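You operate a simulated robot arm through the tools that you are given. There is no shell and no other tool.

Carry out the task below with a simulated robot arm. There is one attempt and no reset: what you move stays moved.

JOB
Pump tamarind twice into each of the brown and green pots; lid them.
Fine: leave the green pot at the yellow marker.
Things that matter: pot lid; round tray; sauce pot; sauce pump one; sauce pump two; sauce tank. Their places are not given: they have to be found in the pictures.

It is judged by the outcome, as a careful person would: the job done as asked, and still so three seconds after it is handed in. It fails if anything else is knocked over, pushed out of place, dropped, spilled or broken. A push-on lid holds only when it is set on centred and level and pressed home; a screw cap is set on level and turned clockwise until tight.

ROBOT AND FRAMES
A 7-joint arm with a two-finger parallel gripper, fixed in place. Base frame: the origin is at the foot of the arm, x ahead of it, y to its left, z up; the work surface is at about z = 76. Lengths are in cm, angles in degrees, forces in N, time in s.
Its first joint turns from -149.0 to 149.0 degrees. Payload 3.43 kg.
The TCP is the grasp point between the finger pads, 3 cm short of the fingertips. In the tool frame z runs along the fingers and y along their closing line. The gripper opens to 9.4 cm. The fingers are 2.8 cm wide and 1 cm thick; the gripper's body (5 by 9.6 cm) begins 5.5 cm behind the TCP.
Orientation is told as [roll, pitch, yaw] about the base's x, y, z axes, in that order, counted from this pose: with the fingers straight down and closing along the base's y, the tool's x points along the base's -x, its y along +y and its z along -z.

CONTROLS
- The arm moves only by the tool apply_moves. Its argument "deltas" is text: rows parted by semicolons, each of 7 numbers parted by spaces: the shift along the tool's x, y, z in cm, then the turn, a rotation vector about the tool's x, y, z in degrees, then the opening, from 0 (shut) to 1 (fully open). In form: dx dy dz wx wy wz jaw; .... A call has 1 to 20 rows; each row is the pose to reach, as a shift and turn from the pose commanded when the call began, along the tool's axes at that moment. A row lasts 0.2 s, in which the tool goes at most 5 cm and 8.6 degrees; a call with a longer step from one row to the next is refused whole, and so is a gripper value outside its range. A pose out of reach is approached as far as the arm can. The call stops where the force on the tool passes 60 N (or 10 N more than at its start, if that is more) or the arm is blocked; 0.2 s more then pass. The fingers move at their own pace (about 4.5 cm/s each) and stop on an object; they squeeze with about 23 N. The grip force told is the motor's: it shows also when the fingers shut on nothing. Time passes only in rows, and 0.2 s behind the last, so rows that repeat a pose let the fingers close. The reply holds the time, the measured pose of the TCP, the force on the tool along the base axes, the opening and the grip force, in the units named above and with some noise, with the torque about the TCP (base axes, N m) and any sound that the robot's microphone picked up, and new pictures: "pictures" is both (left out), scene, wrist or none.
- Cameras (640 x 400 px; columns grow to the right, rows downward): "scene" is fixed at [39.87, 64.99, 154.86]; the picture's right is [0.94, 0.34, 0.00], its down [0.33, -0.92, -0.23] and it looks along [-0.08, 0.22, -0.97] (base axes); focal length 214 px, centre (320, 200). "wrist" rides on the gripper at [7.6, 1.4, -10.3] in the tool frame; the picture's right is [-0.18, 0.98, 0.00], its down [-0.75, -0.14, -0.64] and it looks along [-0.63, -0.12, 0.77] (tool axes); focal length 243 px, centre (320, 200).
- pixel_to_xyz(camera, pixels): for up to 12 pixels [column, row] of the newest picture of that camera ("zoom" is the newest enlarged one), the place [x, y, z] in the base frame of the surface seen there, good to about 0.2 cm. It takes no simulated time.
- close_up(camera, box): a new picture of the part [left, top, right, bottom] of that camera's present view, enlarged. It takes no simulated time.
- hand_in(): hands the job in; it is judged then, once.

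Leave the gripper open and the arm clear of the work at the hand-in unless told otherwise.

The tools are called after "Call:" as name(argument=value, ...) on one line, values as JSON. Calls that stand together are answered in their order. apply_moves: Moves the arm, as the interface text tells. Its arguments: {"type":"object","properties":{"deltas":{"type":"string"},"pictures":{"type":"string","enum":["both","scene","wrist","none"]}},"required":["deltas"]} The other tools are called the same way: pixel_to_xyz (camera, pixels) gives the place of the surface under pixels of a picture; close_up (camera, box) takes an enlarged picture of a part of a camera's view; hand_in () hands the job in.

At the start:

```text
t: 0.0
tcp_pos: [17.17, 97.23, 112.48]
tool_rot: [-0.1, 0.0, 0.0]
ft_force: [0.8, 0.6, -0.7]
ft_torque: [0.01, 0.02, 0.01]
gripper_width: 9.42
finger_force: 0.1
```

scene: 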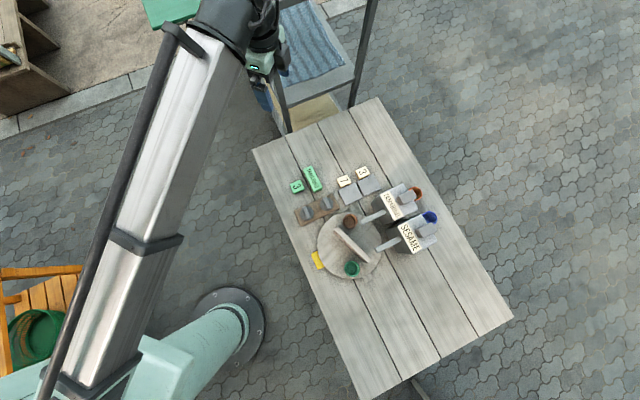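
wrist: 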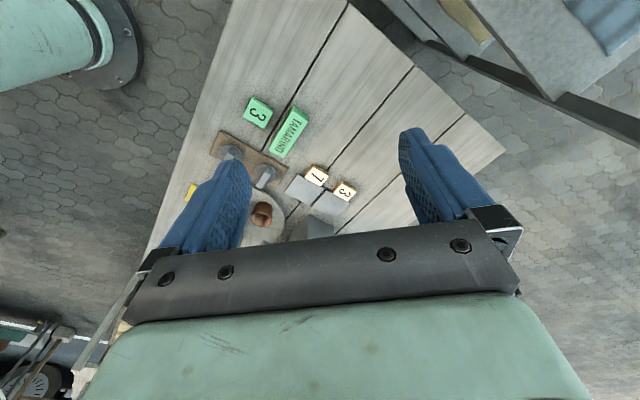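

I see a table with a round tray, pots, two tanks with pumps and some label blocks. I'll enlarge the scene for a closer look at the parts.

Call:
close_up(camera="scene", box=[270, 150, 450, 290])

Call:
close_up(camera="wrist", box=[170, 70, 400, 250])

```text
2.86 times, centred on (360, 220) of scene
```

zoom: 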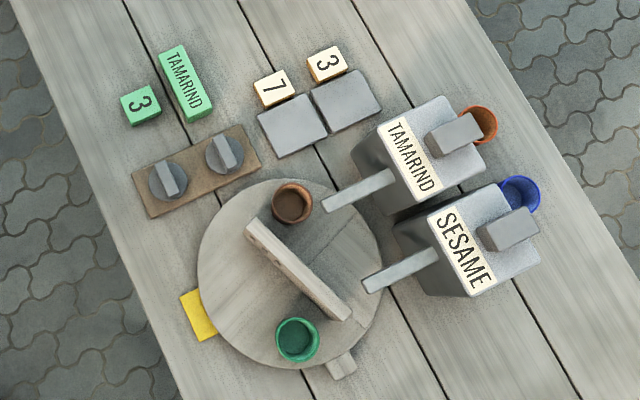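

```text
2.22 times, centred on (285, 160) of wrist
```

zoom: 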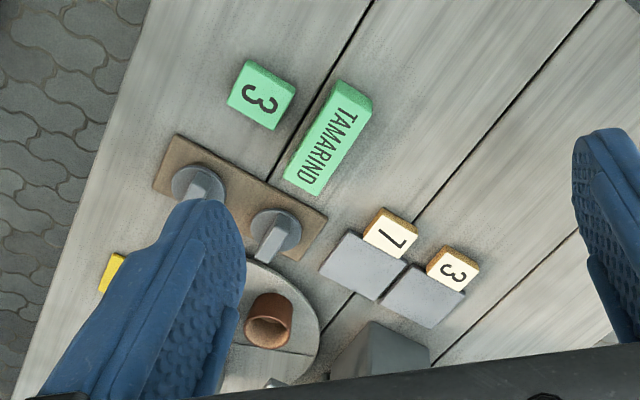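

The first zoom shows a tamarind tank and a sesame tank with spouts over a round tray. The tray holds a brown and a green pot, and two knobbed discs sit on a board. I'll enlarge each area further to understand them.

Call:
close_up(camera="scene", box=[360, 170, 450, 240])

Call:
close_up(camera="scene", box=[280, 150, 400, 225])

Call:
close_up(camera="scene", box=[300, 200, 400, 290])

```text
5.71 times, centred on (405, 205) of scene
```

zoom: 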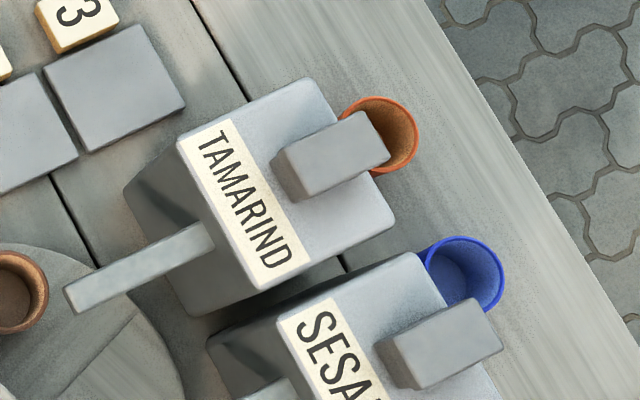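

```text
5.33 times, centred on (340, 188) of scene
```

zoom: 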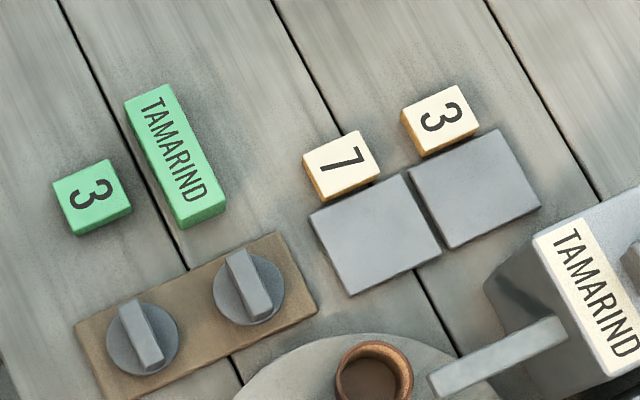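

```text
4.44 times, centred on (350, 245) of scene
```

zoom: 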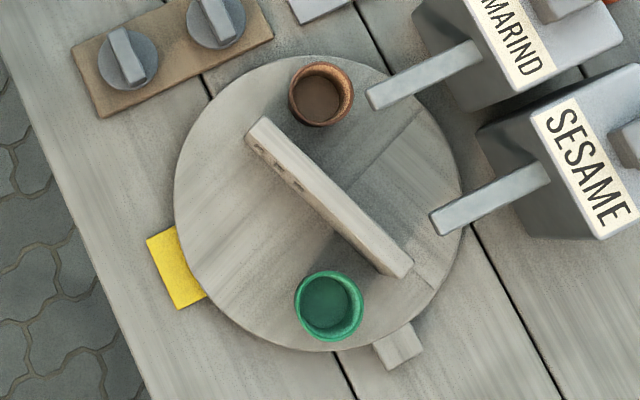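

Next I'll measure places. On the newest zoom (tray area) I'm sampling the pot rims, the bar, the tab, the spouts, the yellow marker and the lids.

Call:
pixel_to_xyz(camera="zoom", pixels=[[320, 97], [328, 305], [262, 125], [400, 268], [397, 345], [372, 98], [436, 225], [175, 270], [180, 205], [460, 200], [127, 55], [215, 15]])

Call:
pixel_to_xyz(camera="scene", pixels=[[404, 197], [412, 194], [425, 230], [415, 235], [395, 207], [411, 238], [374, 185], [347, 196], [416, 192], [431, 217], [362, 172], [312, 180]])

```text
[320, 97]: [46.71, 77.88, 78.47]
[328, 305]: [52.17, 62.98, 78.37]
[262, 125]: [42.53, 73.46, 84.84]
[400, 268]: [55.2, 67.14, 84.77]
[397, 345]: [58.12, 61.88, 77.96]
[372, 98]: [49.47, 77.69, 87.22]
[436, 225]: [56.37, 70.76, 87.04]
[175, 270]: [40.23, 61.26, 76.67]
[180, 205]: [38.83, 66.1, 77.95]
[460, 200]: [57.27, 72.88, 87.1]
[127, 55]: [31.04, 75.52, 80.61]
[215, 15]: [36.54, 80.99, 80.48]
```

```text
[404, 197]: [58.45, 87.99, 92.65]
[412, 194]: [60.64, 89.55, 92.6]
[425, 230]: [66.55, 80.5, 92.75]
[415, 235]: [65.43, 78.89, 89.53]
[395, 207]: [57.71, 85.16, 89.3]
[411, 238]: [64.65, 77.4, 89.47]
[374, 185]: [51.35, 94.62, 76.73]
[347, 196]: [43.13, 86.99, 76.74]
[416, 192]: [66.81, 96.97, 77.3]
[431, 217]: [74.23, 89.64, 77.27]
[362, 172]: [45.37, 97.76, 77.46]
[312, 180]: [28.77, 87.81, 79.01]
```

The tray top is at z≈78, spouts at 87, tank tops at 89.4, pump heads at 92.65. I'll sample finer points: tray edges, pot rims and the bar ends.

Call:
pixel_to_xyz(camera="zoom", pixels=[[320, 64], [290, 97], [352, 97], [320, 125], [328, 272], [296, 305], [361, 305], [328, 338], [250, 118], [268, 118], [388, 277], [412, 264]])

Call:
pixel_to_xyz(camera="zoom", pixels=[[176, 190], [200, 290], [300, 347], [360, 345], [440, 300], [415, 95], [350, 58], [260, 72], [375, 345], [400, 368], [421, 348], [405, 325]])

Call:
pixel_to_xyz(camera="zoom", pixels=[[148, 240], [175, 227], [180, 308], [205, 297], [368, 92], [376, 108], [480, 45], [470, 60], [430, 212], [440, 233], [545, 165], [540, 180]])

```text
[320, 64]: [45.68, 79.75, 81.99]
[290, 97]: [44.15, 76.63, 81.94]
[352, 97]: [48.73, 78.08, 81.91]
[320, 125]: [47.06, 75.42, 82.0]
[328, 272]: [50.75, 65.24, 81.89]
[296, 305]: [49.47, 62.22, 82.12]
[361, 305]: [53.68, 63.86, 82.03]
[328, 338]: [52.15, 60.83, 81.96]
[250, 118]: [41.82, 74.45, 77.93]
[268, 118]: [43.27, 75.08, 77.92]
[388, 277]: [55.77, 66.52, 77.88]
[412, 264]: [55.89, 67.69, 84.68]
```

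```text
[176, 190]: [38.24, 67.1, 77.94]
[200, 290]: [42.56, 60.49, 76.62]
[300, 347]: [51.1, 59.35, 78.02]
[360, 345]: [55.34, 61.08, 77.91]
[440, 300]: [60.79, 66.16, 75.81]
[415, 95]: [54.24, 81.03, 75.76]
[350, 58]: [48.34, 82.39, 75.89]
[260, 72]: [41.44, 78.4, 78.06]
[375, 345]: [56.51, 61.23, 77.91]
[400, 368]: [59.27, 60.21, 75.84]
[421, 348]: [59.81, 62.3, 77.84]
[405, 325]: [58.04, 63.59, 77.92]
```

```text
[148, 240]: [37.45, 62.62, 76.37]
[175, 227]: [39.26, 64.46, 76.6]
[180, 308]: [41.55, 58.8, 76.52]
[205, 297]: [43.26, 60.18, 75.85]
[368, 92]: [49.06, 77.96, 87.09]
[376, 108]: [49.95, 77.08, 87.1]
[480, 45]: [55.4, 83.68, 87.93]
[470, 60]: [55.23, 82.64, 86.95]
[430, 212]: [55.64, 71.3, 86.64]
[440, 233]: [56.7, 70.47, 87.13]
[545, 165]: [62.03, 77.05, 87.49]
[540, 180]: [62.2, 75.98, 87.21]
```

Pot rims are at z=82, brown centre ≈(46.4,77.5), green ≈(51.5,63.0), tray axis ≈(48.95,70.25). The bar across the tray is about 7 cm high and looks like a grip for turning it. The tamarind spout tip is near (49.5,77.6), the yellow marker near (40,61.5). I'll move above the tray with the fingers turned to straddle the bar, so I can look from there.

Call:
apply_moves(deltas="-3.18 -2.7 1.05 0 0 2.67 1; -6.36 -5.4 2.1 0 0 5.34 1; -9.53 -8.1 3.15 0 0 8 1; -12.7 -10.8 4.2 0 0 10.7 1; -15.9 -13.5 5.25 0 0 13.35 1; -19.07 -16.2 6.3 0 0 16 1; -22.25 -18.9 7.35 0 0 18.7 1; -25.4 -21.6 8.4 0 0 21.4 1; -28.6 -24.3 9.45 0 0 24 1; -31.78 -26.98 10.5 0 0 26.7 1; -31.78 -26.98 10.5 0 0 26.7 1")

```text
t: 2.4
tcp_pos: [49.07, 70.28, 101.99]
tool_rot: [0.0, 0.0, -26.7]
ft_force: [0.3, -0.3, 0.5]
ft_torque: [-0.01, 0.02, -0.02]
gripper_width: 9.38
finger_force: 0.1
```

scene: 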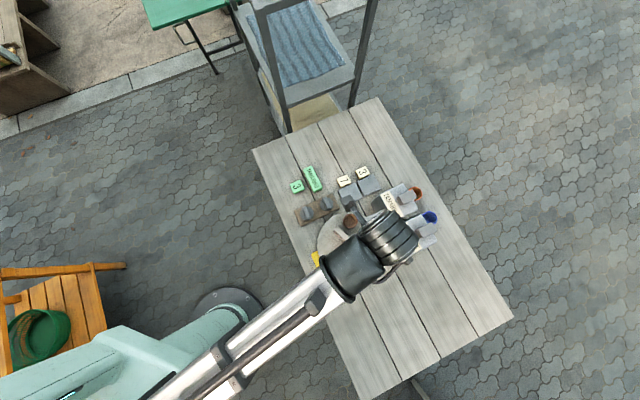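
wrist: 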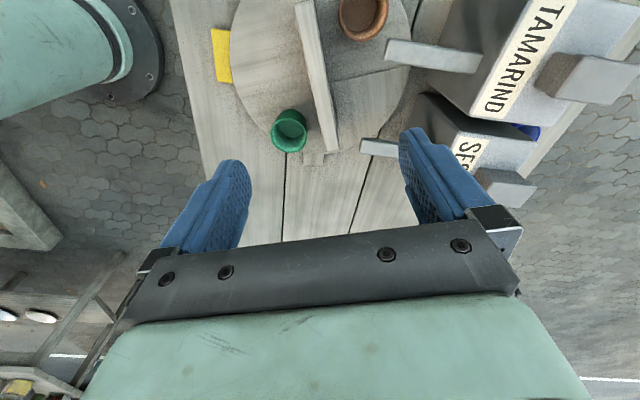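

The arm is over the tray axis. I'll enlarge the wrist view of the tray, bar and spouts.

Call:
close_up(camera="wrist", box=[190, 0, 440, 170])

Call:
close_up(camera="wrist", box=[370, 0, 640, 200])

```text
2.35 times, centred on (315, 85) of wrist
```

zoom: 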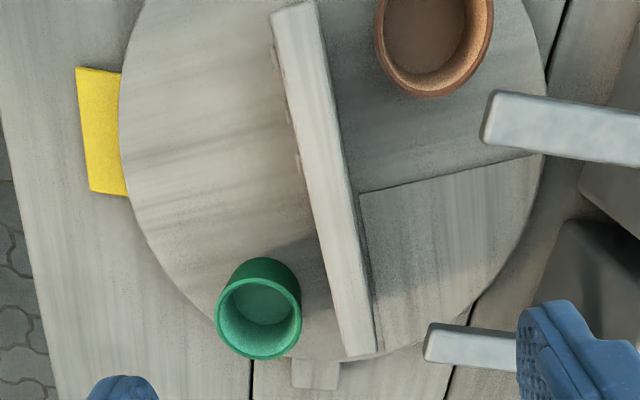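

```text
2.00 times, centred on (505, 100) of wrist
```

zoom: 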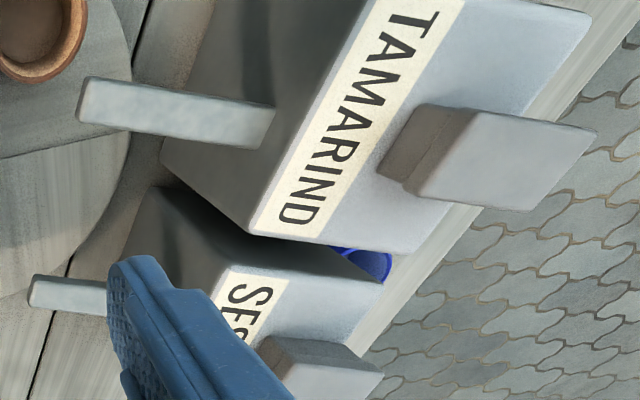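

There are small marks on the side of the bar. I'll look closer, and also measure the pump head corners.

Call:
close_up(camera="wrist", box=[280, 0, 350, 80])

Call:
pixel_to_xyz(camera="wrist", pixels=[[535, 82], [575, 90], [554, 52], [579, 53], [638, 62], [610, 102], [600, 75], [545, 98], [590, 120], [390, 40], [386, 60], [480, 60]])

Call:
pixel_to_xyz(camera="wrist", pixels=[[309, 5], [337, 148], [299, 5], [330, 150], [315, 160], [520, 220], [500, 180], [362, 145], [290, 130], [363, 14], [300, 40], [420, 70]])

```text
5.00 times, centred on (315, 40) of wrist
```

zoom: 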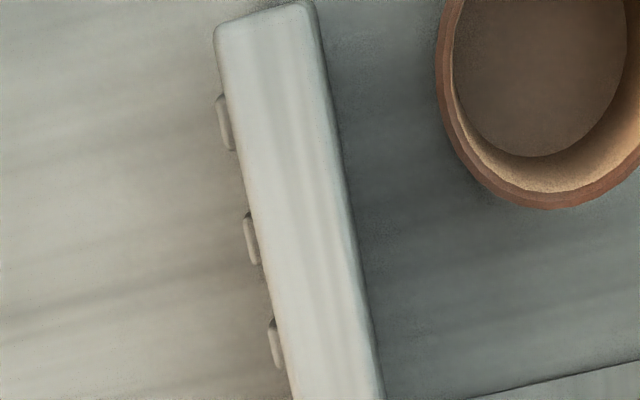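

```text
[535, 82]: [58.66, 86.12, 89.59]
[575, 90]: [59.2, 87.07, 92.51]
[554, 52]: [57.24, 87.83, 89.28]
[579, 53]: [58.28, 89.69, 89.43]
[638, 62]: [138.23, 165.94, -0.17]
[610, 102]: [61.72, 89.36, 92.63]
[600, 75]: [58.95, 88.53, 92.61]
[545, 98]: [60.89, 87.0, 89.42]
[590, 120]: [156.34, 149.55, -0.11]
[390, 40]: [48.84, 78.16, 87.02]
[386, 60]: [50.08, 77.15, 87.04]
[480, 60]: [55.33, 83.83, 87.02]
```

```text
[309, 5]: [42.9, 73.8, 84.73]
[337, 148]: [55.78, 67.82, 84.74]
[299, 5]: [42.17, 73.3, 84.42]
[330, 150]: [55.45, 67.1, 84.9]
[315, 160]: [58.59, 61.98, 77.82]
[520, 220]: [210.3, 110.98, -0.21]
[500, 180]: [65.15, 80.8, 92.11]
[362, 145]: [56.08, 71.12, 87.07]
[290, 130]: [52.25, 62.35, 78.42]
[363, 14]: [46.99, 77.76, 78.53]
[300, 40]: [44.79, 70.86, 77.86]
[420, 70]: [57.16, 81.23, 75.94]
```

The bar is fixed-looking, with three small nubs on one side. I'll measure the pump head corners.

Call:
pixel_to_xyz(camera="wrist", pixels=[[580, 60], [558, 96], [605, 103], [633, 67], [620, 85], [570, 80], [552, 92], [575, 56]])

Call:
close_up(camera="wrist", box=[530, 30, 640, 130])

```text
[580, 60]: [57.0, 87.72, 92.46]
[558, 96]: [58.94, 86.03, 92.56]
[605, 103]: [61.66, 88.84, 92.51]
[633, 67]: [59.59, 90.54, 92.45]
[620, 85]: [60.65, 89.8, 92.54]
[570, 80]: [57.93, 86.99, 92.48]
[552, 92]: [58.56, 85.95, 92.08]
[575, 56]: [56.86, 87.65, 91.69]
```

```text
4.00 times, centred on (585, 80) of wrist
```

zoom: 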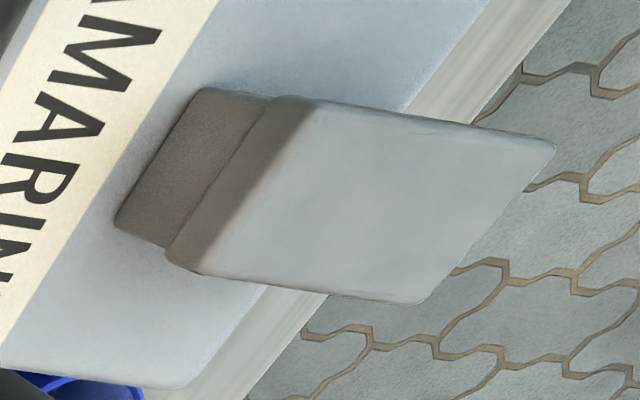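

The head top is about 2.6×4 cm centred at (59.3,88.3,92.5). First I'll turn the tray. I'll descend straddling the bar with the jaw at half opening, stopping at z≈83.

Call:
apply_moves(deltas="0 0 4.5 0 0 0 0.6; 0 0 9 0 0 0 0.5; 0 0 12 0 0 0 0.5; 0 0 15 0 0 0 0.5; 0 0 17 0 0 0 0.5; 0 0 19 0 0 0 0.5; 0 0 19 0 0 0 0.5")

```text
t: 4.0
tcp_pos: [49.22, 70.47, 82.99]
tool_rot: [0.0, 0.1, -26.8]
ft_force: [0.0, -0.2, -0.3]
ft_torque: [-0.01, 0.01, 0.05]
gripper_width: 4.68
finger_force: 0.0
```

scene: 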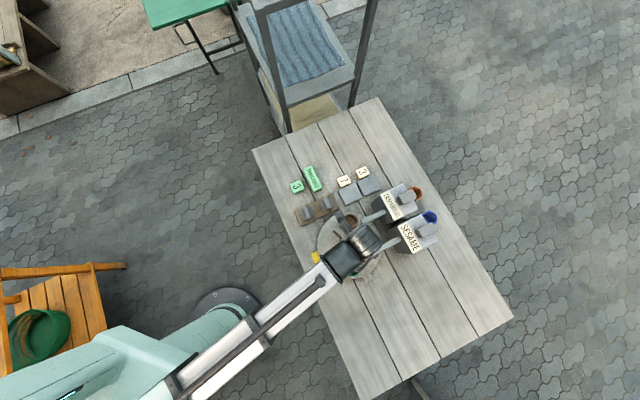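
wrist: 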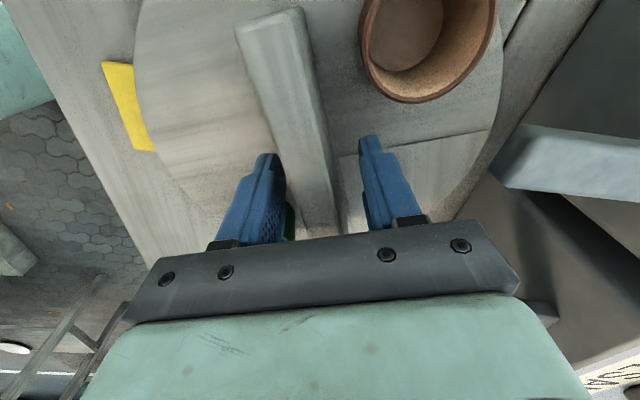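

The bar sits between the fingers. Close on it and try a small clockwise turn (about 6°) to check that the tray follows.

Call:
apply_moves(deltas="0 0 0 0 0 0 0.3; 0 0 0 0 0 0 0; 0 0 0 0 0 0 0; 0 0 0 0 0 0 0; 0 0 0 0 0 2 0; 0 0 0 0 0 4 0; 0 0 0 0 0 6 0; 0 0 0 0 0 6 0")

```text
t: 5.8
tcp_pos: [49.15, 70.51, 82.92]
tool_rot: [0.0, 0.0, -32.8]
ft_force: [11.2, -5.0, -2.3]
ft_torque: [0.66, 1.31, -0.04]
gripper_width: 2.24
finger_force: 45.3
```

scene: 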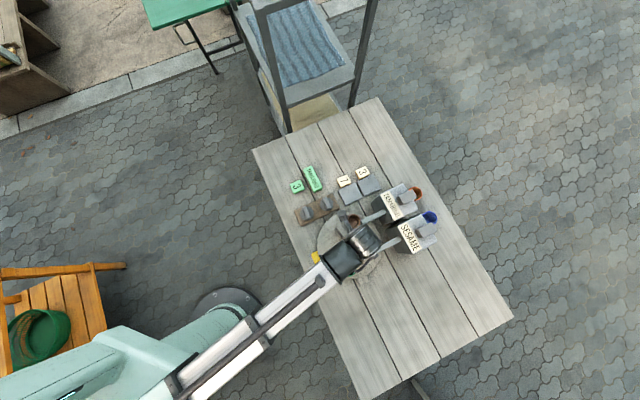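
wrist: 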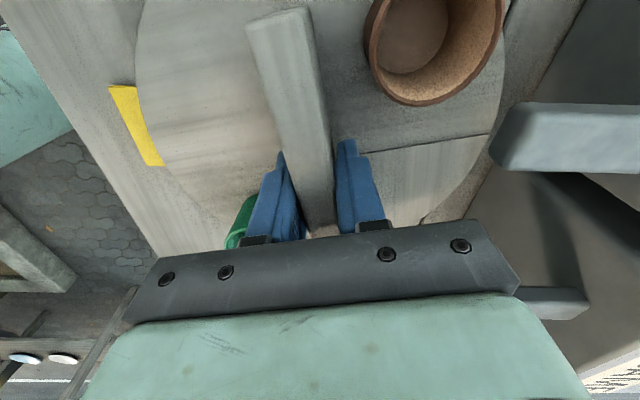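

The tray follows the grip (brown pot keeps its place relative to the bar, spout moved relative to it). I'll turn about 19° more, slowly.

Call:
apply_moves(deltas="0 0 0 0 0 1.5 0; 0 0 0 0 0 3.5 0; 0 0 0 0 0 6 0; 0 0 0 0 0 8.5 0; 0 0 0 0 0 11 0; 0 0 0 0 0 13.5 0; 0 0 0 0 0 16 0; 0 0 0 0 0 18 0; 0 0 0 0 0 19 0; 0 0 0 0 0 19 0")

```text
t: 8.0
tcp_pos: [49.18, 70.36, 82.94]
tool_rot: [0.3, 0.0, -51.7]
ft_force: [31.4, 20.4, 20.6]
ft_torque: [-1.49, 0.03, 0.01]
gripper_width: 2.26
finger_force: 45.2
```

scene: 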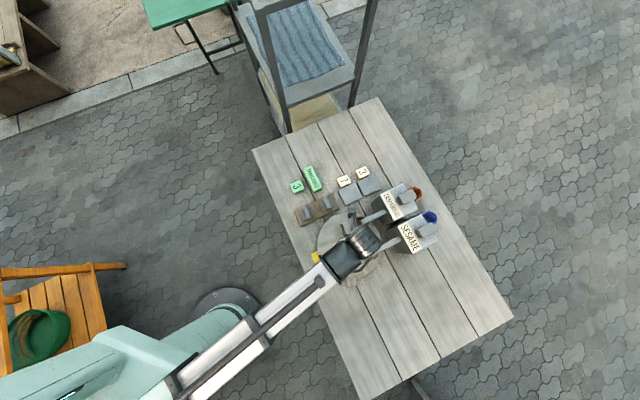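
wrist: 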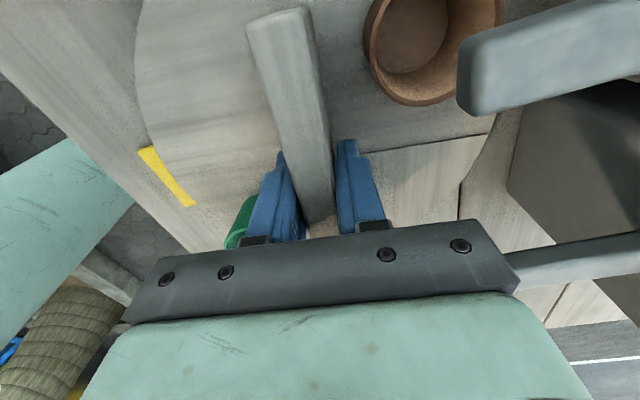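

The tray turned with the grip; some side force built up (31, 20 N), so my axis guess is slightly off. I'll open the jaw, rise and look at where the brown pot sits.

Call:
apply_moves(deltas="0 0 0 0 0 0 0.25; 0 0 0 0 0 0 0.4; 0 0 0 0 0 0 0.4; 0 0 -4 0 0 0 0.4; 0 0 -8 0 0 0 0.4; 0 0 -12 0 0 0 0.4; 0 0 -16 0 0 0 0.4; 0 0 -20 0 0 0 0.4; 0 0 -20 0 0 0 0.4")

```text
t: 10.0
tcp_pos: [48.88, 70.31, 102.9]
tool_rot: [-0.1, 0.0, -51.7]
ft_force: [-0.4, -0.6, 0.4]
ft_torque: [0.02, 0.02, 0.01]
gripper_width: 3.75
finger_force: 0.0
```

scene: 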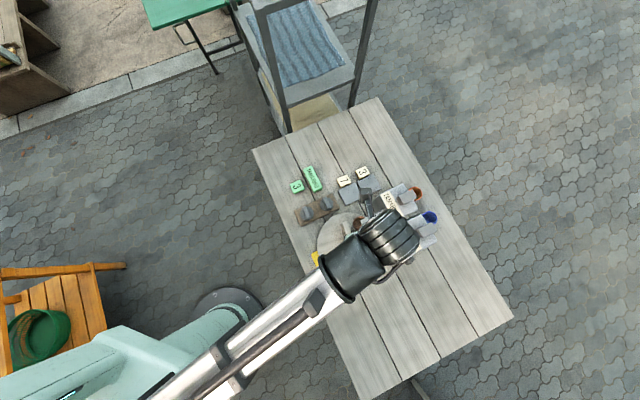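
wrist: 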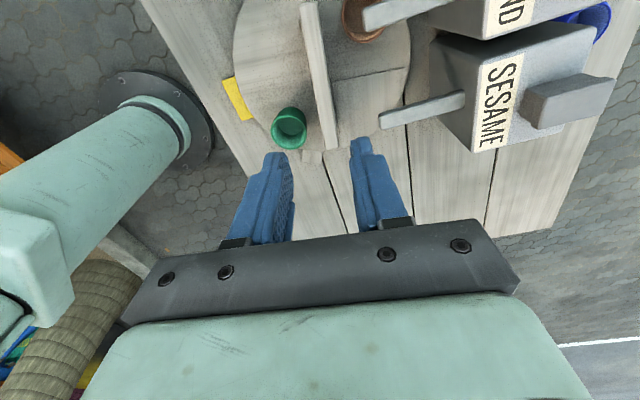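

The tab rotated with the tray, so it's part of it. Zooming in to measure the pots, bar ends and spout.

Call:
close_up(camera="wrist", box=[210, 0, 470, 165])

Call:
pixel_to_xyz(camera="wrist", pixels=[[345, 20], [365, 43], [360, 30], [280, 110], [305, 122], [290, 148], [273, 130], [311, 5], [333, 145], [366, 18], [382, 118], [350, 2]])

```text
2.42 times, centred on (340, 82) of wrist
```

zoom: 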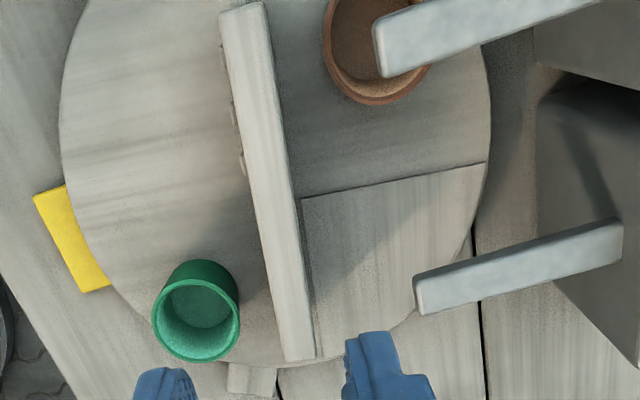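

```text
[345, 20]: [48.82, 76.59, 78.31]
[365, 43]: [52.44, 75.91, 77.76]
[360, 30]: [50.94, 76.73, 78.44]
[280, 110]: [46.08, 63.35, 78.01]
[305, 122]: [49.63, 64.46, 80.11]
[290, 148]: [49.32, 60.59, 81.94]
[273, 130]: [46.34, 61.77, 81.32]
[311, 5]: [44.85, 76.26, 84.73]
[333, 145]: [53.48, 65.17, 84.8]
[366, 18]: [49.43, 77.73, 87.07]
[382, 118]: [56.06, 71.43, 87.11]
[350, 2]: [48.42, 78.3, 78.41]
```

Sampling the pot rims more carefully in this zoom.

Call:
pixel_to_xyz(camera="zoom", pixels=[[195, 360], [155, 322], [238, 312], [200, 281], [330, 70], [370, 102], [326, 40], [420, 75], [243, 3], [226, 12], [290, 360], [315, 355]])

Call:
pixel_to_xyz(camera="zoom", pixels=[[62, 110], [65, 185], [486, 90], [484, 180], [470, 230], [240, 365], [130, 310], [378, 40], [385, 75], [400, 45], [250, 380], [590, 5]])

```text
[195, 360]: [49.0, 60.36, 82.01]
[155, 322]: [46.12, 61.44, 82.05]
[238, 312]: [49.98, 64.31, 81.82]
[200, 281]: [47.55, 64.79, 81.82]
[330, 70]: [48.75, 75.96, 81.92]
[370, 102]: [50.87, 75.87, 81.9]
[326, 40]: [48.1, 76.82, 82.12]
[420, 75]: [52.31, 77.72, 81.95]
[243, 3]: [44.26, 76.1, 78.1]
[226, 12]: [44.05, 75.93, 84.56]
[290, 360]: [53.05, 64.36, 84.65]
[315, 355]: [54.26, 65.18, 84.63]
```

```text
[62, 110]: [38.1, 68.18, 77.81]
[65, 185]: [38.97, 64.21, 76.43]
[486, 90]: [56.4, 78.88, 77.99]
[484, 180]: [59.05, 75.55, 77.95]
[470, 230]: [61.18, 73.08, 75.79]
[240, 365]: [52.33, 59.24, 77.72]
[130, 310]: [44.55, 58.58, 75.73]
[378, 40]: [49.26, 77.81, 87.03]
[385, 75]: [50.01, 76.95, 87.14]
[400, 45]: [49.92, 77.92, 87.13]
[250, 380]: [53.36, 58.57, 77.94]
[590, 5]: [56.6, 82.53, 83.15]
```

Brown pot centre is now ≈(50.0,78.05), right under the tamarind spout tip (≈49.6–50,77.4–77.8). Next the pump: its head is ~106 cm out, so I need a tool tilted outward. First I'll yaw so the closing line points outward and shut the jaw.

Call:
apply_moves(deltas="0 0 0 0 0 -4 0; 0 0 0 0 0 -9 0; 0 0 0 0 0 -14 0; 0 0 0 0 0 -17.7 0; 0 0 0 0 0 -17.7 0", pictures="none")

```text
t: 11.2
tcp_pos: [48.86, 70.4, 102.94]
tool_rot: [0.0, 0.0, -33.9]
ft_force: [-1.1, -0.3, 1.1]
ft_torque: [0.0, 0.02, -0.02]
gripper_width: 0.03
finger_force: 23.0
```

Now tilt the tool 30° outward while moving out to above the tamarind pump head, staying about 5 cm above it.

Call:
apply_moves(deltas="0.17 2.5 0.2 -3.75 0 0 0; 0.34 5 0.4 -7.5 0 0 0; 0.5 7.5 0.6 -11.25 0 0 0; 0.67 10 0.9 -15 0 0 0; 0.84 12.5 1.2 -18.75 0 0 0; 1.0 15 1.4 -22.5 0 0 0; 1.18 17.5 1.6 -26.25 0 0 0; 1.35 20.05 1.9 -30 0 0 0; 1.35 20.05 1.9 -30 0 0 0; 1.35 20.05 1.9 -30 0 0 0")

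```text
t: 13.4
tcp_pos: [58.99, 87.7, 101.08]
tool_rot: [30.1, 0.0, -34.1]
ft_force: [0.0, 0.3, 0.6]
ft_torque: [0.02, 0.02, 0.01]
gripper_width: 0.01
finger_force: 22.8
```

scene: 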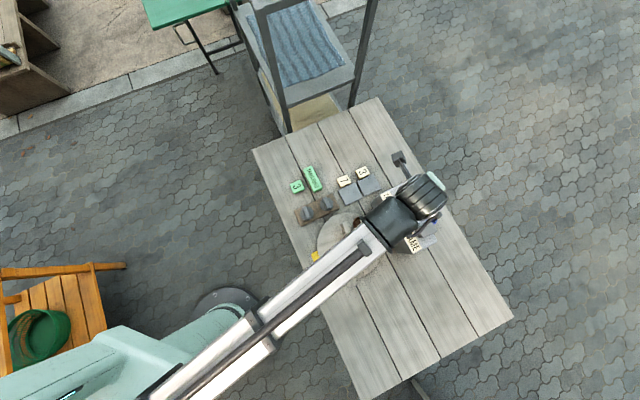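
wrist: 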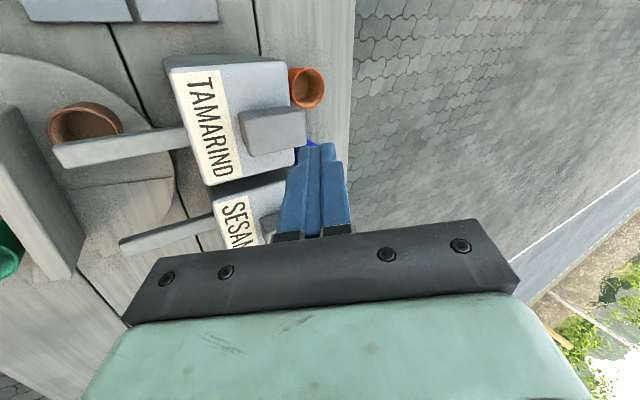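

The tilted reach works. The fingertip edge is over the head centre, about 5.5 cm above. I'll come down vertically (−0.5 y, +0.866 z per cm) to just above the head.

Call:
apply_moves(deltas="0 -0.75 1.3 0 0 0 0; 0 -1.5 2.6 0 0 0 0; 0 -2 3.46 0 0 0 0; 0 -2.4 4.16 0 0 0 0; 0 -2.4 4.16 0 0 0 0")

Call:
close_up(camera="wrist", box=[180, 60, 400, 200])

```text
t: 14.6
tcp_pos: [59.05, 87.65, 96.16]
tool_rot: [30.0, -0.1, -34.1]
ft_force: [-0.3, -0.4, -0.4]
ft_torque: [0.02, 0.01, 0.02]
gripper_width: 0.0
finger_force: 22.9
```

scene: 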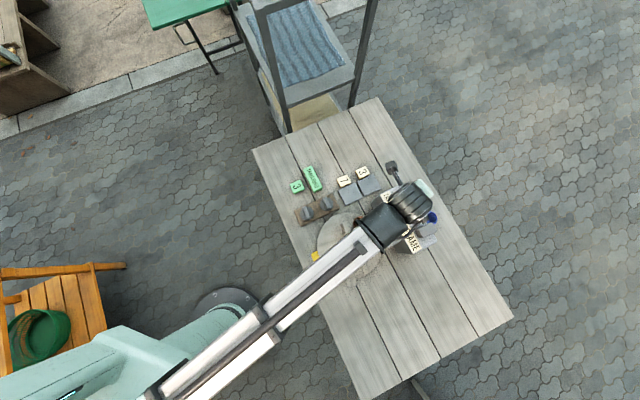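
wrist: 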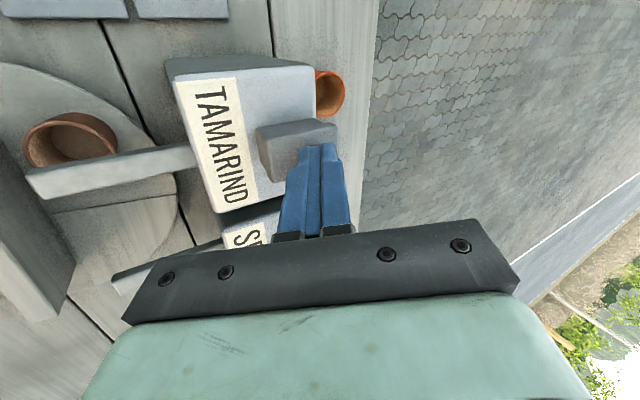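

```text
2.86 times, centred on (290, 130) of wrist
```

zoom: 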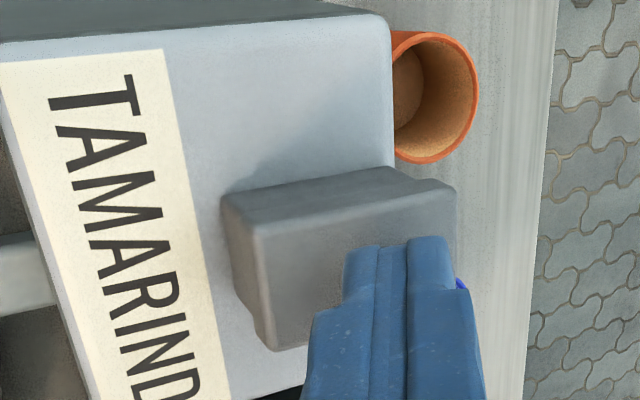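

The fingertips hover over the pump head. I'll check their place over the head with point measurements.

Call:
pixel_to_xyz(camera="zoom", pixels=[[265, 235], [450, 195], [275, 340], [350, 270], [375, 248], [425, 242], [300, 290], [400, 215]])

```text
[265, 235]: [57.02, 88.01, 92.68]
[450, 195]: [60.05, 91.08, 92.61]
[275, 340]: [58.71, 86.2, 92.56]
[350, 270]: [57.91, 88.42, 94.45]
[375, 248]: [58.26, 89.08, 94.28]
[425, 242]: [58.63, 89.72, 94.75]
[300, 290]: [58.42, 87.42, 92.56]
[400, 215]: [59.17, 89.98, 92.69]
```

The contact edge is centred on the head, ~0.45 cm above. Now the first press: slowly down 1.5 cm, reading force and sound.

Call:
apply_moves(deltas="0 -0.15 0.26 0 0 0 0; 0 -0.3 0.52 0 0 0 0; 0 -0.45 0.78 0 0 0 0; 0 -0.6 1.04 0 0 0 0; 0 -0.75 1.3 0 0 0 0; 0 -0.75 1.3 0 0 0 0", pictures="wrist")

```text
t: 16.0
tcp_pos: [59.09, 87.76, 94.75]
tool_rot: [30.0, -0.1, -34.0]
ft_force: [2.1, 1.0, 2.5]
ft_torque: [0.03, -0.08, -0.03]
gripper_width: 0.0
finger_force: 22.8
```

wrist: 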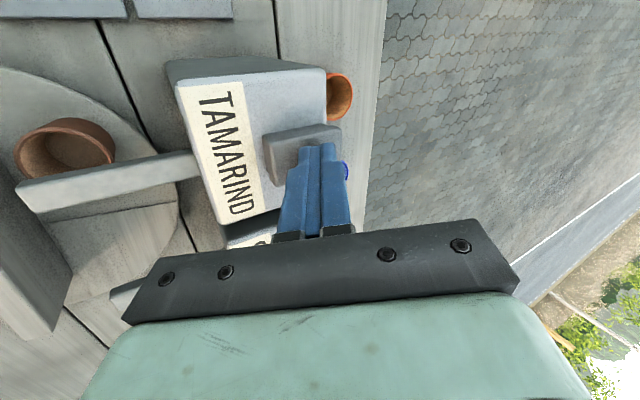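

Light spring force (≈3 N): the head is going down about 1 cm. Continue pressing further, watching for end of stroke or sound.

Call:
apply_moves(deltas="0 -0.1 0.173 0 0 0 0; 0 -0.2 0.346 0 0 0 0; 0 -0.3 0.52 0 0 0 0; 0 -0.4 0.693 0 0 0 0; 0 -0.4 0.693 0 0 0 0", pictures="wrist")

Call:
close_up(camera="wrist", box=[0, 60, 400, 260])

```text
t: 17.2
tcp_pos: [59.16, 87.73, 94.0]
tool_rot: [30.1, 0.0, -33.9]
ft_force: [0.9, 0.1, 10.8]
ft_torque: [0.06, -0.05, -0.04]
gripper_width: 0.01
finger_force: 23.1
```

wrist: 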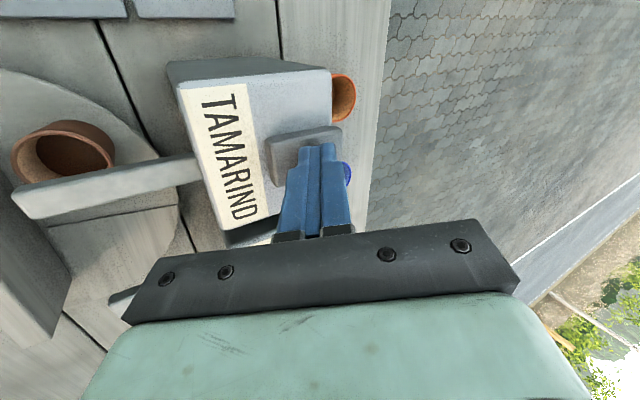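

```text
1.60 times, centred on (200, 160) of wrist
```

zoom: 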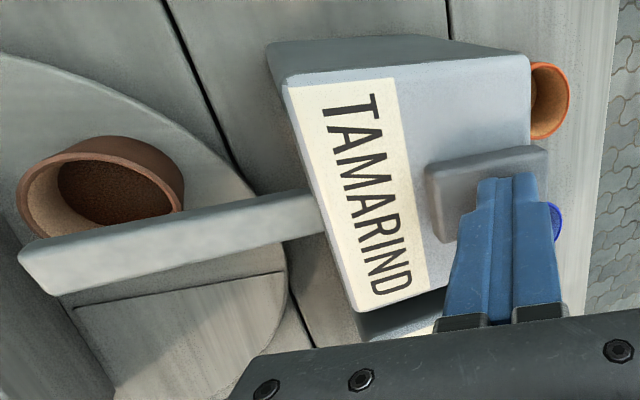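

Force is now 10.8 N and the pot looks darker inside. Zoom on the brown pot and on the head.

Call:
close_up(camera="wrist", box=[0, 105, 120, 195])

Call:
pixel_to_xyz(camera="wrist", pixels=[[72, 155], [80, 145], [60, 165], [275, 145], [295, 150]])

Call:
close_up(camera="wrist", box=[250, 110, 370, 200])

```text
4.44 times, centred on (60, 150) of wrist
```

zoom: 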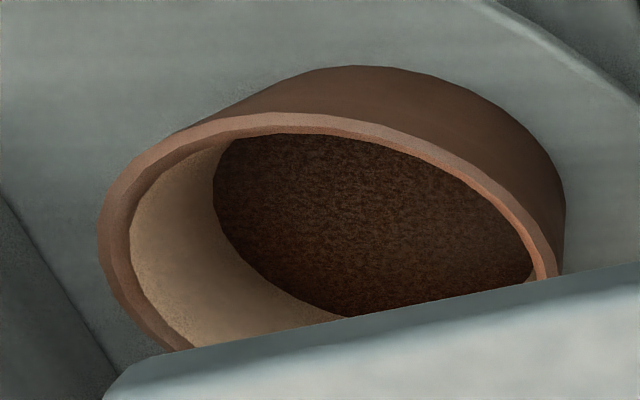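

```text
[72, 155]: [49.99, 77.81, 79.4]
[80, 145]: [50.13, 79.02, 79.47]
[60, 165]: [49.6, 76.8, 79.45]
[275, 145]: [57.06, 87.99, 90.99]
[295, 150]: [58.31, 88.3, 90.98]
```

```text
4.44 times, centred on (310, 155) of wrist
```

zoom: 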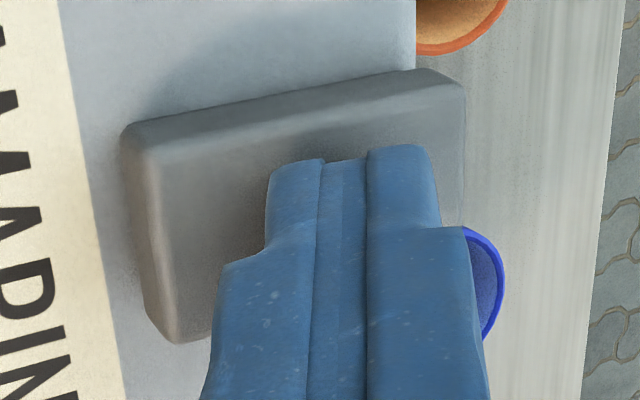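

One portion is in: the sauce level rose from 78.45 to 79.45, and the head bottomed at 91.0. Now raise to let the pump return fully.

Call:
apply_moves(deltas="0 0.3 -0.52 0 0 0 0; 0 0.6 -1.04 0 0 0 0; 0 0.9 -1.56 0 0 0 0; 0 1.2 -2.08 0 0 0 0; 0 1.2 -2.08 0 0 0 0; 0 1.2 -2.08 0 0 0 0; 0 1.2 -2.08 0 0 0 0", pictures="wrist")

Call:
close_up(camera="wrist", box=[0, 60, 400, 260])

Call:
pixel_to_xyz(camera="wrist", pixels=[[72, 152], [80, 145], [270, 140], [290, 150]])

```text
t: 18.8
tcp_pos: [59.11, 87.69, 96.31]
tool_rot: [30.0, 0.1, -34.0]
ft_force: [0.6, 0.5, 0.3]
ft_torque: [0.01, -0.01, -0.01]
gripper_width: 0.0
finger_force: 23.6
```

wrist: 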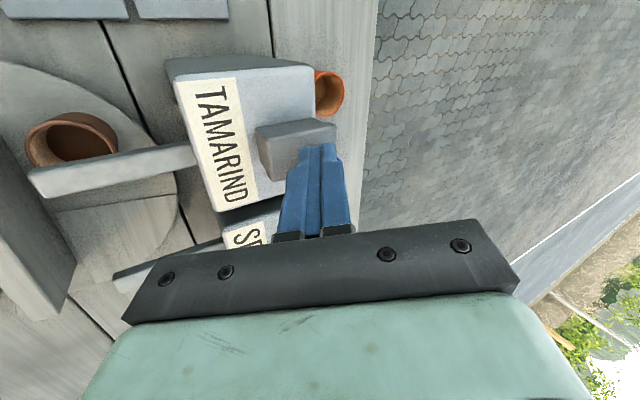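

```text
1.60 times, centred on (200, 160) of wrist
```

zoom: 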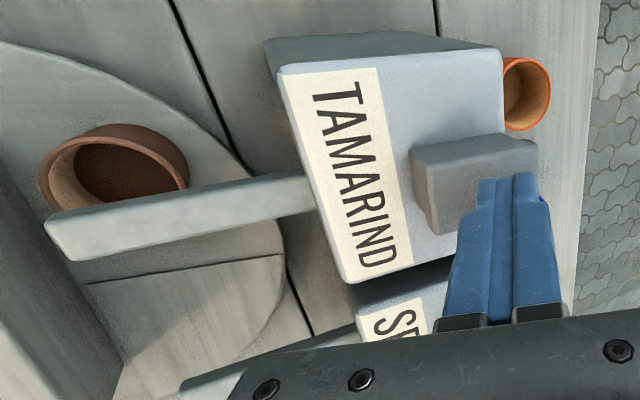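

```text
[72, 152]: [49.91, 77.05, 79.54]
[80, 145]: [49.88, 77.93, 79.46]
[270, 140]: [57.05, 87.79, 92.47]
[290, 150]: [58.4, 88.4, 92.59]
```

The head sprang back to 92.5. Second press, same depth.

Call:
apply_moves(deltas="0 -0.25 0.43 0 0 0 0; 0 -0.45 0.78 0 0 0 0; 0 -0.65 1.13 0 0 0 0; 0 -0.85 1.47 0 0 0 0; 0 -1.05 1.82 0 0 0 0; 0 -1.2 2.08 0 0 0 0; 0 -1.2 2.08 0 0 0 0; 0 -1.2 2.08 0 0 0 0", pictures="wrist")

Call:
pixel_to_xyz(camera="wrist", pixels=[[72, 155], [80, 145], [60, 165], [275, 145], [295, 150]])

Call:
close_up(camera="wrist", box=[0, 105, 120, 195])

```text
t: 20.6
tcp_pos: [59.01, 87.77, 94.1]
tool_rot: [30.1, 0.0, -34.0]
ft_force: [3.6, -1.8, 7.2]
ft_torque: [-0.02, -0.16, -0.05]
gripper_width: 0.0
finger_force: 23.3
```

wrist: 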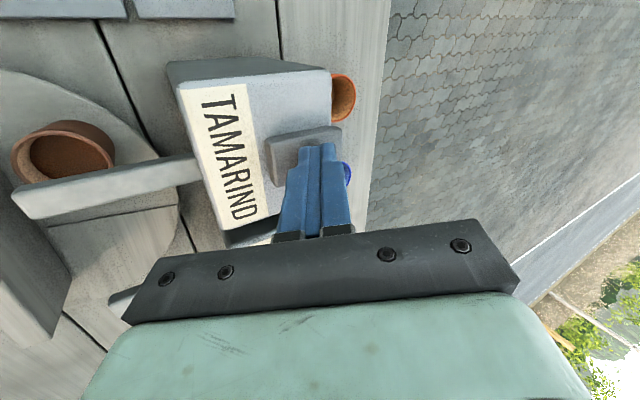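

```text
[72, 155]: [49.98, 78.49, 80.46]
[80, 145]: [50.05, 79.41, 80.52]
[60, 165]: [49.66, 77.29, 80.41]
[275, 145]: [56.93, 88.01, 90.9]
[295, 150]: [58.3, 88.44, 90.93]
```

```text
4.44 times, centred on (60, 150) of wrist
```

zoom: 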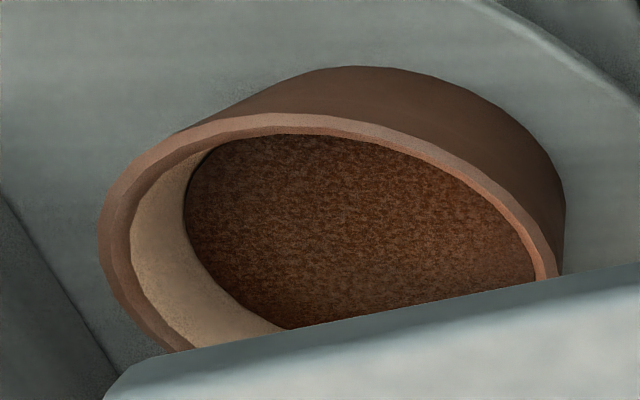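

Level is 80.46: two portions in the brown pot. I'll raise clear of the pump and return upright over the tray axis.

Call:
apply_moves(deltas="0 1.17 -2.02 0 0 0 0; 0 2.33 -4.04 0 0 0 0; 0 3.5 -6.06 0 0 0 0; -0.185 1.46 -7.53 3.75 0 0 0; -0.37 -0.57 -8.99 7.5 0 0 0; -0.555 -2.61 -10.46 11.25 0 0 0; -0.74 -4.65 -11.92 15 0 0 0; -0.925 -6.69 -13.39 18.75 0 0 0; -1.11 -8.73 -14.85 22.5 0 0 0; -1.295 -10.76 -16.32 26.25 0 0 0; -1.48 -12.8 -17.78 30 0 0 0; -1.48 -12.8 -17.78 30 0 0 0", pictures="both")

```text
t: 23.2
tcp_pos: [49.13, 70.38, 103.05]
tool_rot: [-0.1, 0.0, -33.9]
ft_force: [0.0, -0.4, -0.2]
ft_torque: [0.02, -0.02, 0.01]
gripper_width: 0.0
finger_force: 23.4
```

scene: 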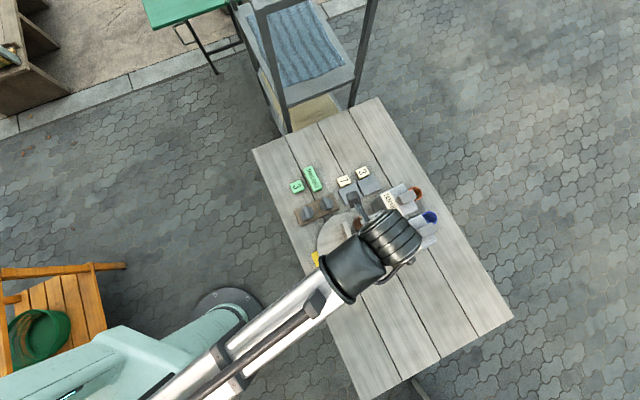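
wrist: 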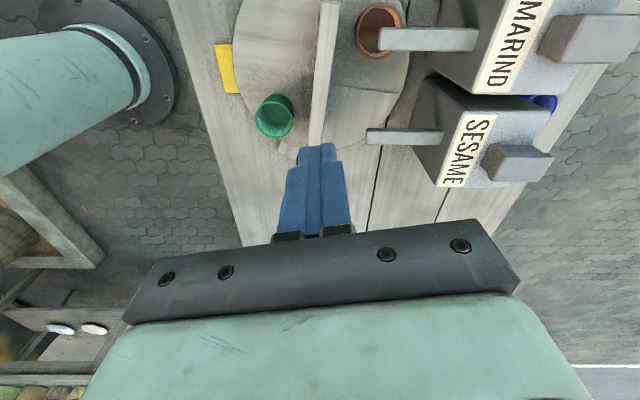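

Now I'll check, in free air, whether the wrist can turn far enough (to yaw ≈ +128), since the green pot needs a half turn of the tray.

Call:
apply_moves(deltas="0 0 0 0 0 -8.2 0; 0 0 0 0 0 -16.4 0; 0 0 0 0 0 -24.6 0; 0 0 0 0 0 -32.8 0; 0 0 0 0 0 -41 0; 0 0 0 0 0 -49.2 0; 0 0 0 0 0 -57.4 0; 0 0 0 0 0 -65.6 0; 0 0 0 0 0 -73.8 0; 0 0 0 0 0 -82 0; 0 0 0 0 0 -90.2 0; 0 0 0 0 0 -98.4 0; 0 0 0 0 0 -106.6 0; 0 0 0 0 0 -114.8 0; 0 0 0 0 0 -123 0; 0 0 0 0 0 -131.2 0; 0 0 0 0 0 -139.4 0; 0 0 0 0 0 -147.6 0; 0 0 0 0 0 -155.8 0; 0 0 0 0 0 -162 0", pictures="wrist")

```text
t: 27.4
tcp_pos: [49.09, 70.32, 103.0]
tool_rot: [0.0, 0.1, 128.1]
ft_force: [0.3, -0.1, 0.1]
ft_torque: [0.03, -0.03, 0.0]
gripper_width: 0.04
finger_force: 23.0
```

wrist: 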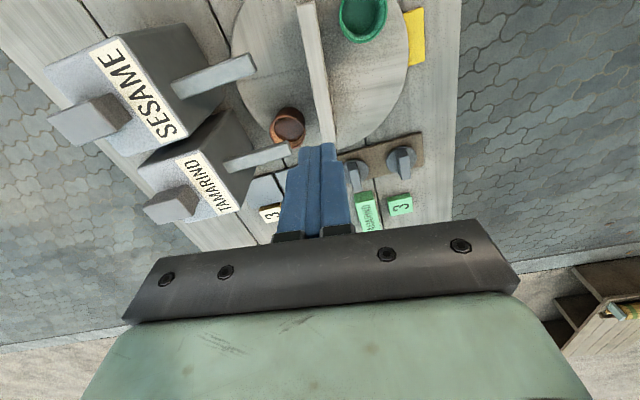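

Yaw 128 is reachable and lines up with the bar. The earlier grip width (2.24 vs a 1.4 cm bar) suggests a finger sat on one of the side nubs, which explains the side force. Look closely at the bar here.

Call:
close_up(camera="wrist", box=[270, 0, 370, 150])

Call:
close_up(camera="wrist", box=[230, 0, 450, 230])

```text
2.67 times, centred on (320, 75) of wrist
```

zoom: 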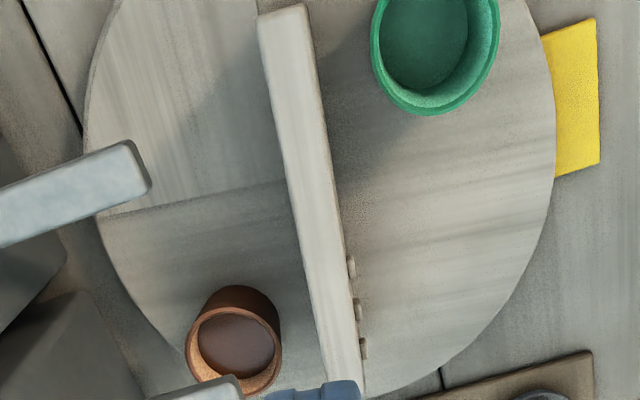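

```text
1.74 times, centred on (340, 115) of wrist
```

zoom: 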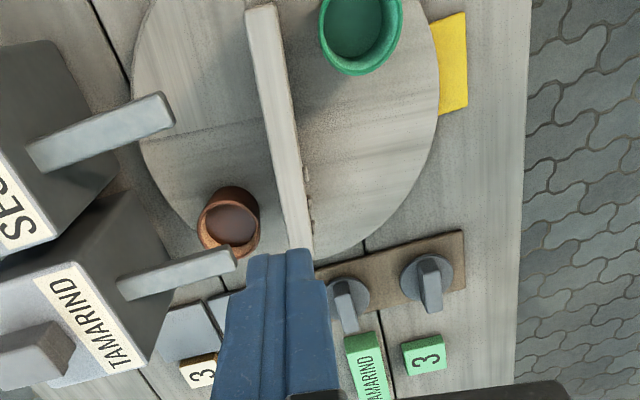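

Measuring the nubs and bar ends.

Call:
pixel_to_xyz(camera="wrist", pixels=[[331.4, 99.5], [333.9, 115.5], [336.2, 130.5], [300, 10], [310, 10], [325, 130], [333, 130], [333.5, 117], [332, 97], [306, 5], [318, 75], [316, 60]])

```text
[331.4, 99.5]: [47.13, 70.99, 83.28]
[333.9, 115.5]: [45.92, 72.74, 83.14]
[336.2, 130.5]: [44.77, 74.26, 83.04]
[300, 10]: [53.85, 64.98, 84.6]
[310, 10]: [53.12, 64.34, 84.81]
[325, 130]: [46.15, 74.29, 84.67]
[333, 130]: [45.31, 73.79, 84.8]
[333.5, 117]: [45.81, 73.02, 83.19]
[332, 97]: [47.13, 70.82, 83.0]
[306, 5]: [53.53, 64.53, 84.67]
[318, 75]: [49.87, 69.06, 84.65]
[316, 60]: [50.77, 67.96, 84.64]
```

Nubs stick out on one half of the bar, the nearest 1.7 cm from the axis, so gripping 0.8 cm toward the other half avoids them. I'll shift 0.8 cm along the bar and descend to grip height with the jaw at 0.4.

Call:
apply_moves(deltas="0.8 0 4 0 0 0 0.4; 0.8 0 8 0 0 0 0.4; 0.8 0 12 0 0 0 0.4; 0.8 0 15 0 0 0 0.4; 0.8 0 18 0 0 0 0.4; 0.8 0 20 0 0 0 0.4; 0.8 0 20 0 0 0 0.4; 0.8 0 20 0 0 0 0.4", pictures="wrist")

```text
t: 29.2
tcp_pos: [49.54, 69.68, 83.03]
tool_rot: [-0.1, 0.0, 127.9]
ft_force: [0.9, 0.2, 0.4]
ft_torque: [-0.02, 0.0, 0.02]
gripper_width: 3.78
finger_force: 0.0
```

wrist: 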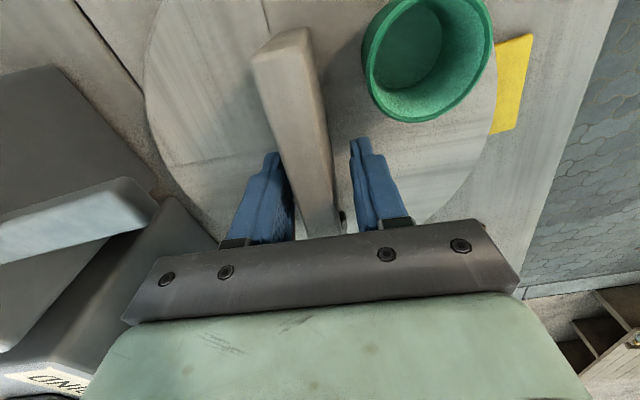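

The bar is between the fingers and the nub sits behind them. Close and read width and force.

Call:
apply_moves(deltas="0 0 0 0 0 0 0.25; 0 0 0 0 0 0 0; 0 0 0 0 0 0 0; 0 0 0 0 0 0 0", pictures="none")

```text
t: 30.2
tcp_pos: [49.66, 69.84, 83.05]
tool_rot: [-0.2, 0.0, 128.0]
ft_force: [14.0, 11.1, 1.7]
ft_torque: [-0.3, 0.22, -0.15]
gripper_width: 2.28
finger_force: 45.2
```

Width 2.28 and an 18 N side force along the bar's normal: the gripped part isn't quite centred in my grip. I'll shift 0.2 cm that way and turn 30° along an exact arc about the tray axis, then check the forces.

Call:
apply_moves(deltas="0 -0.2 0 0 0 0 0; 0.007 -0.165 0 0 0 2.5 0; 0.014 -0.13 0 0 0 5 0; 0.023 -0.058 0 0 0 10 0; 0.0245 0.014 0 0 0 15 0; 0.02 0.086 0 0 0 20 0; 0.01 0.157 0 0 0 25 0; -0.007 0.227 0 0 0 30 0; -0.007 0.227 0 0 0 30 0", pictures="wrist")

```text
t: 32.2
tcp_pos: [49.36, 69.46, 83.06]
tool_rot: [0.0, -0.2, 98.0]
ft_force: [-12.4, 5.9, 27.0]
ft_torque: [-0.94, -0.17, 0.06]
gripper_width: 2.26
finger_force: 45.0
```

wrist: 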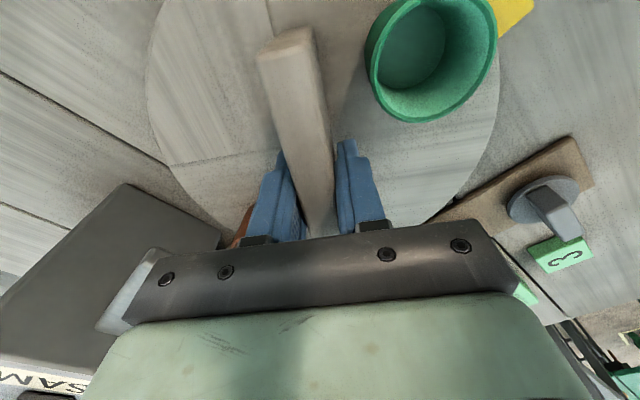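

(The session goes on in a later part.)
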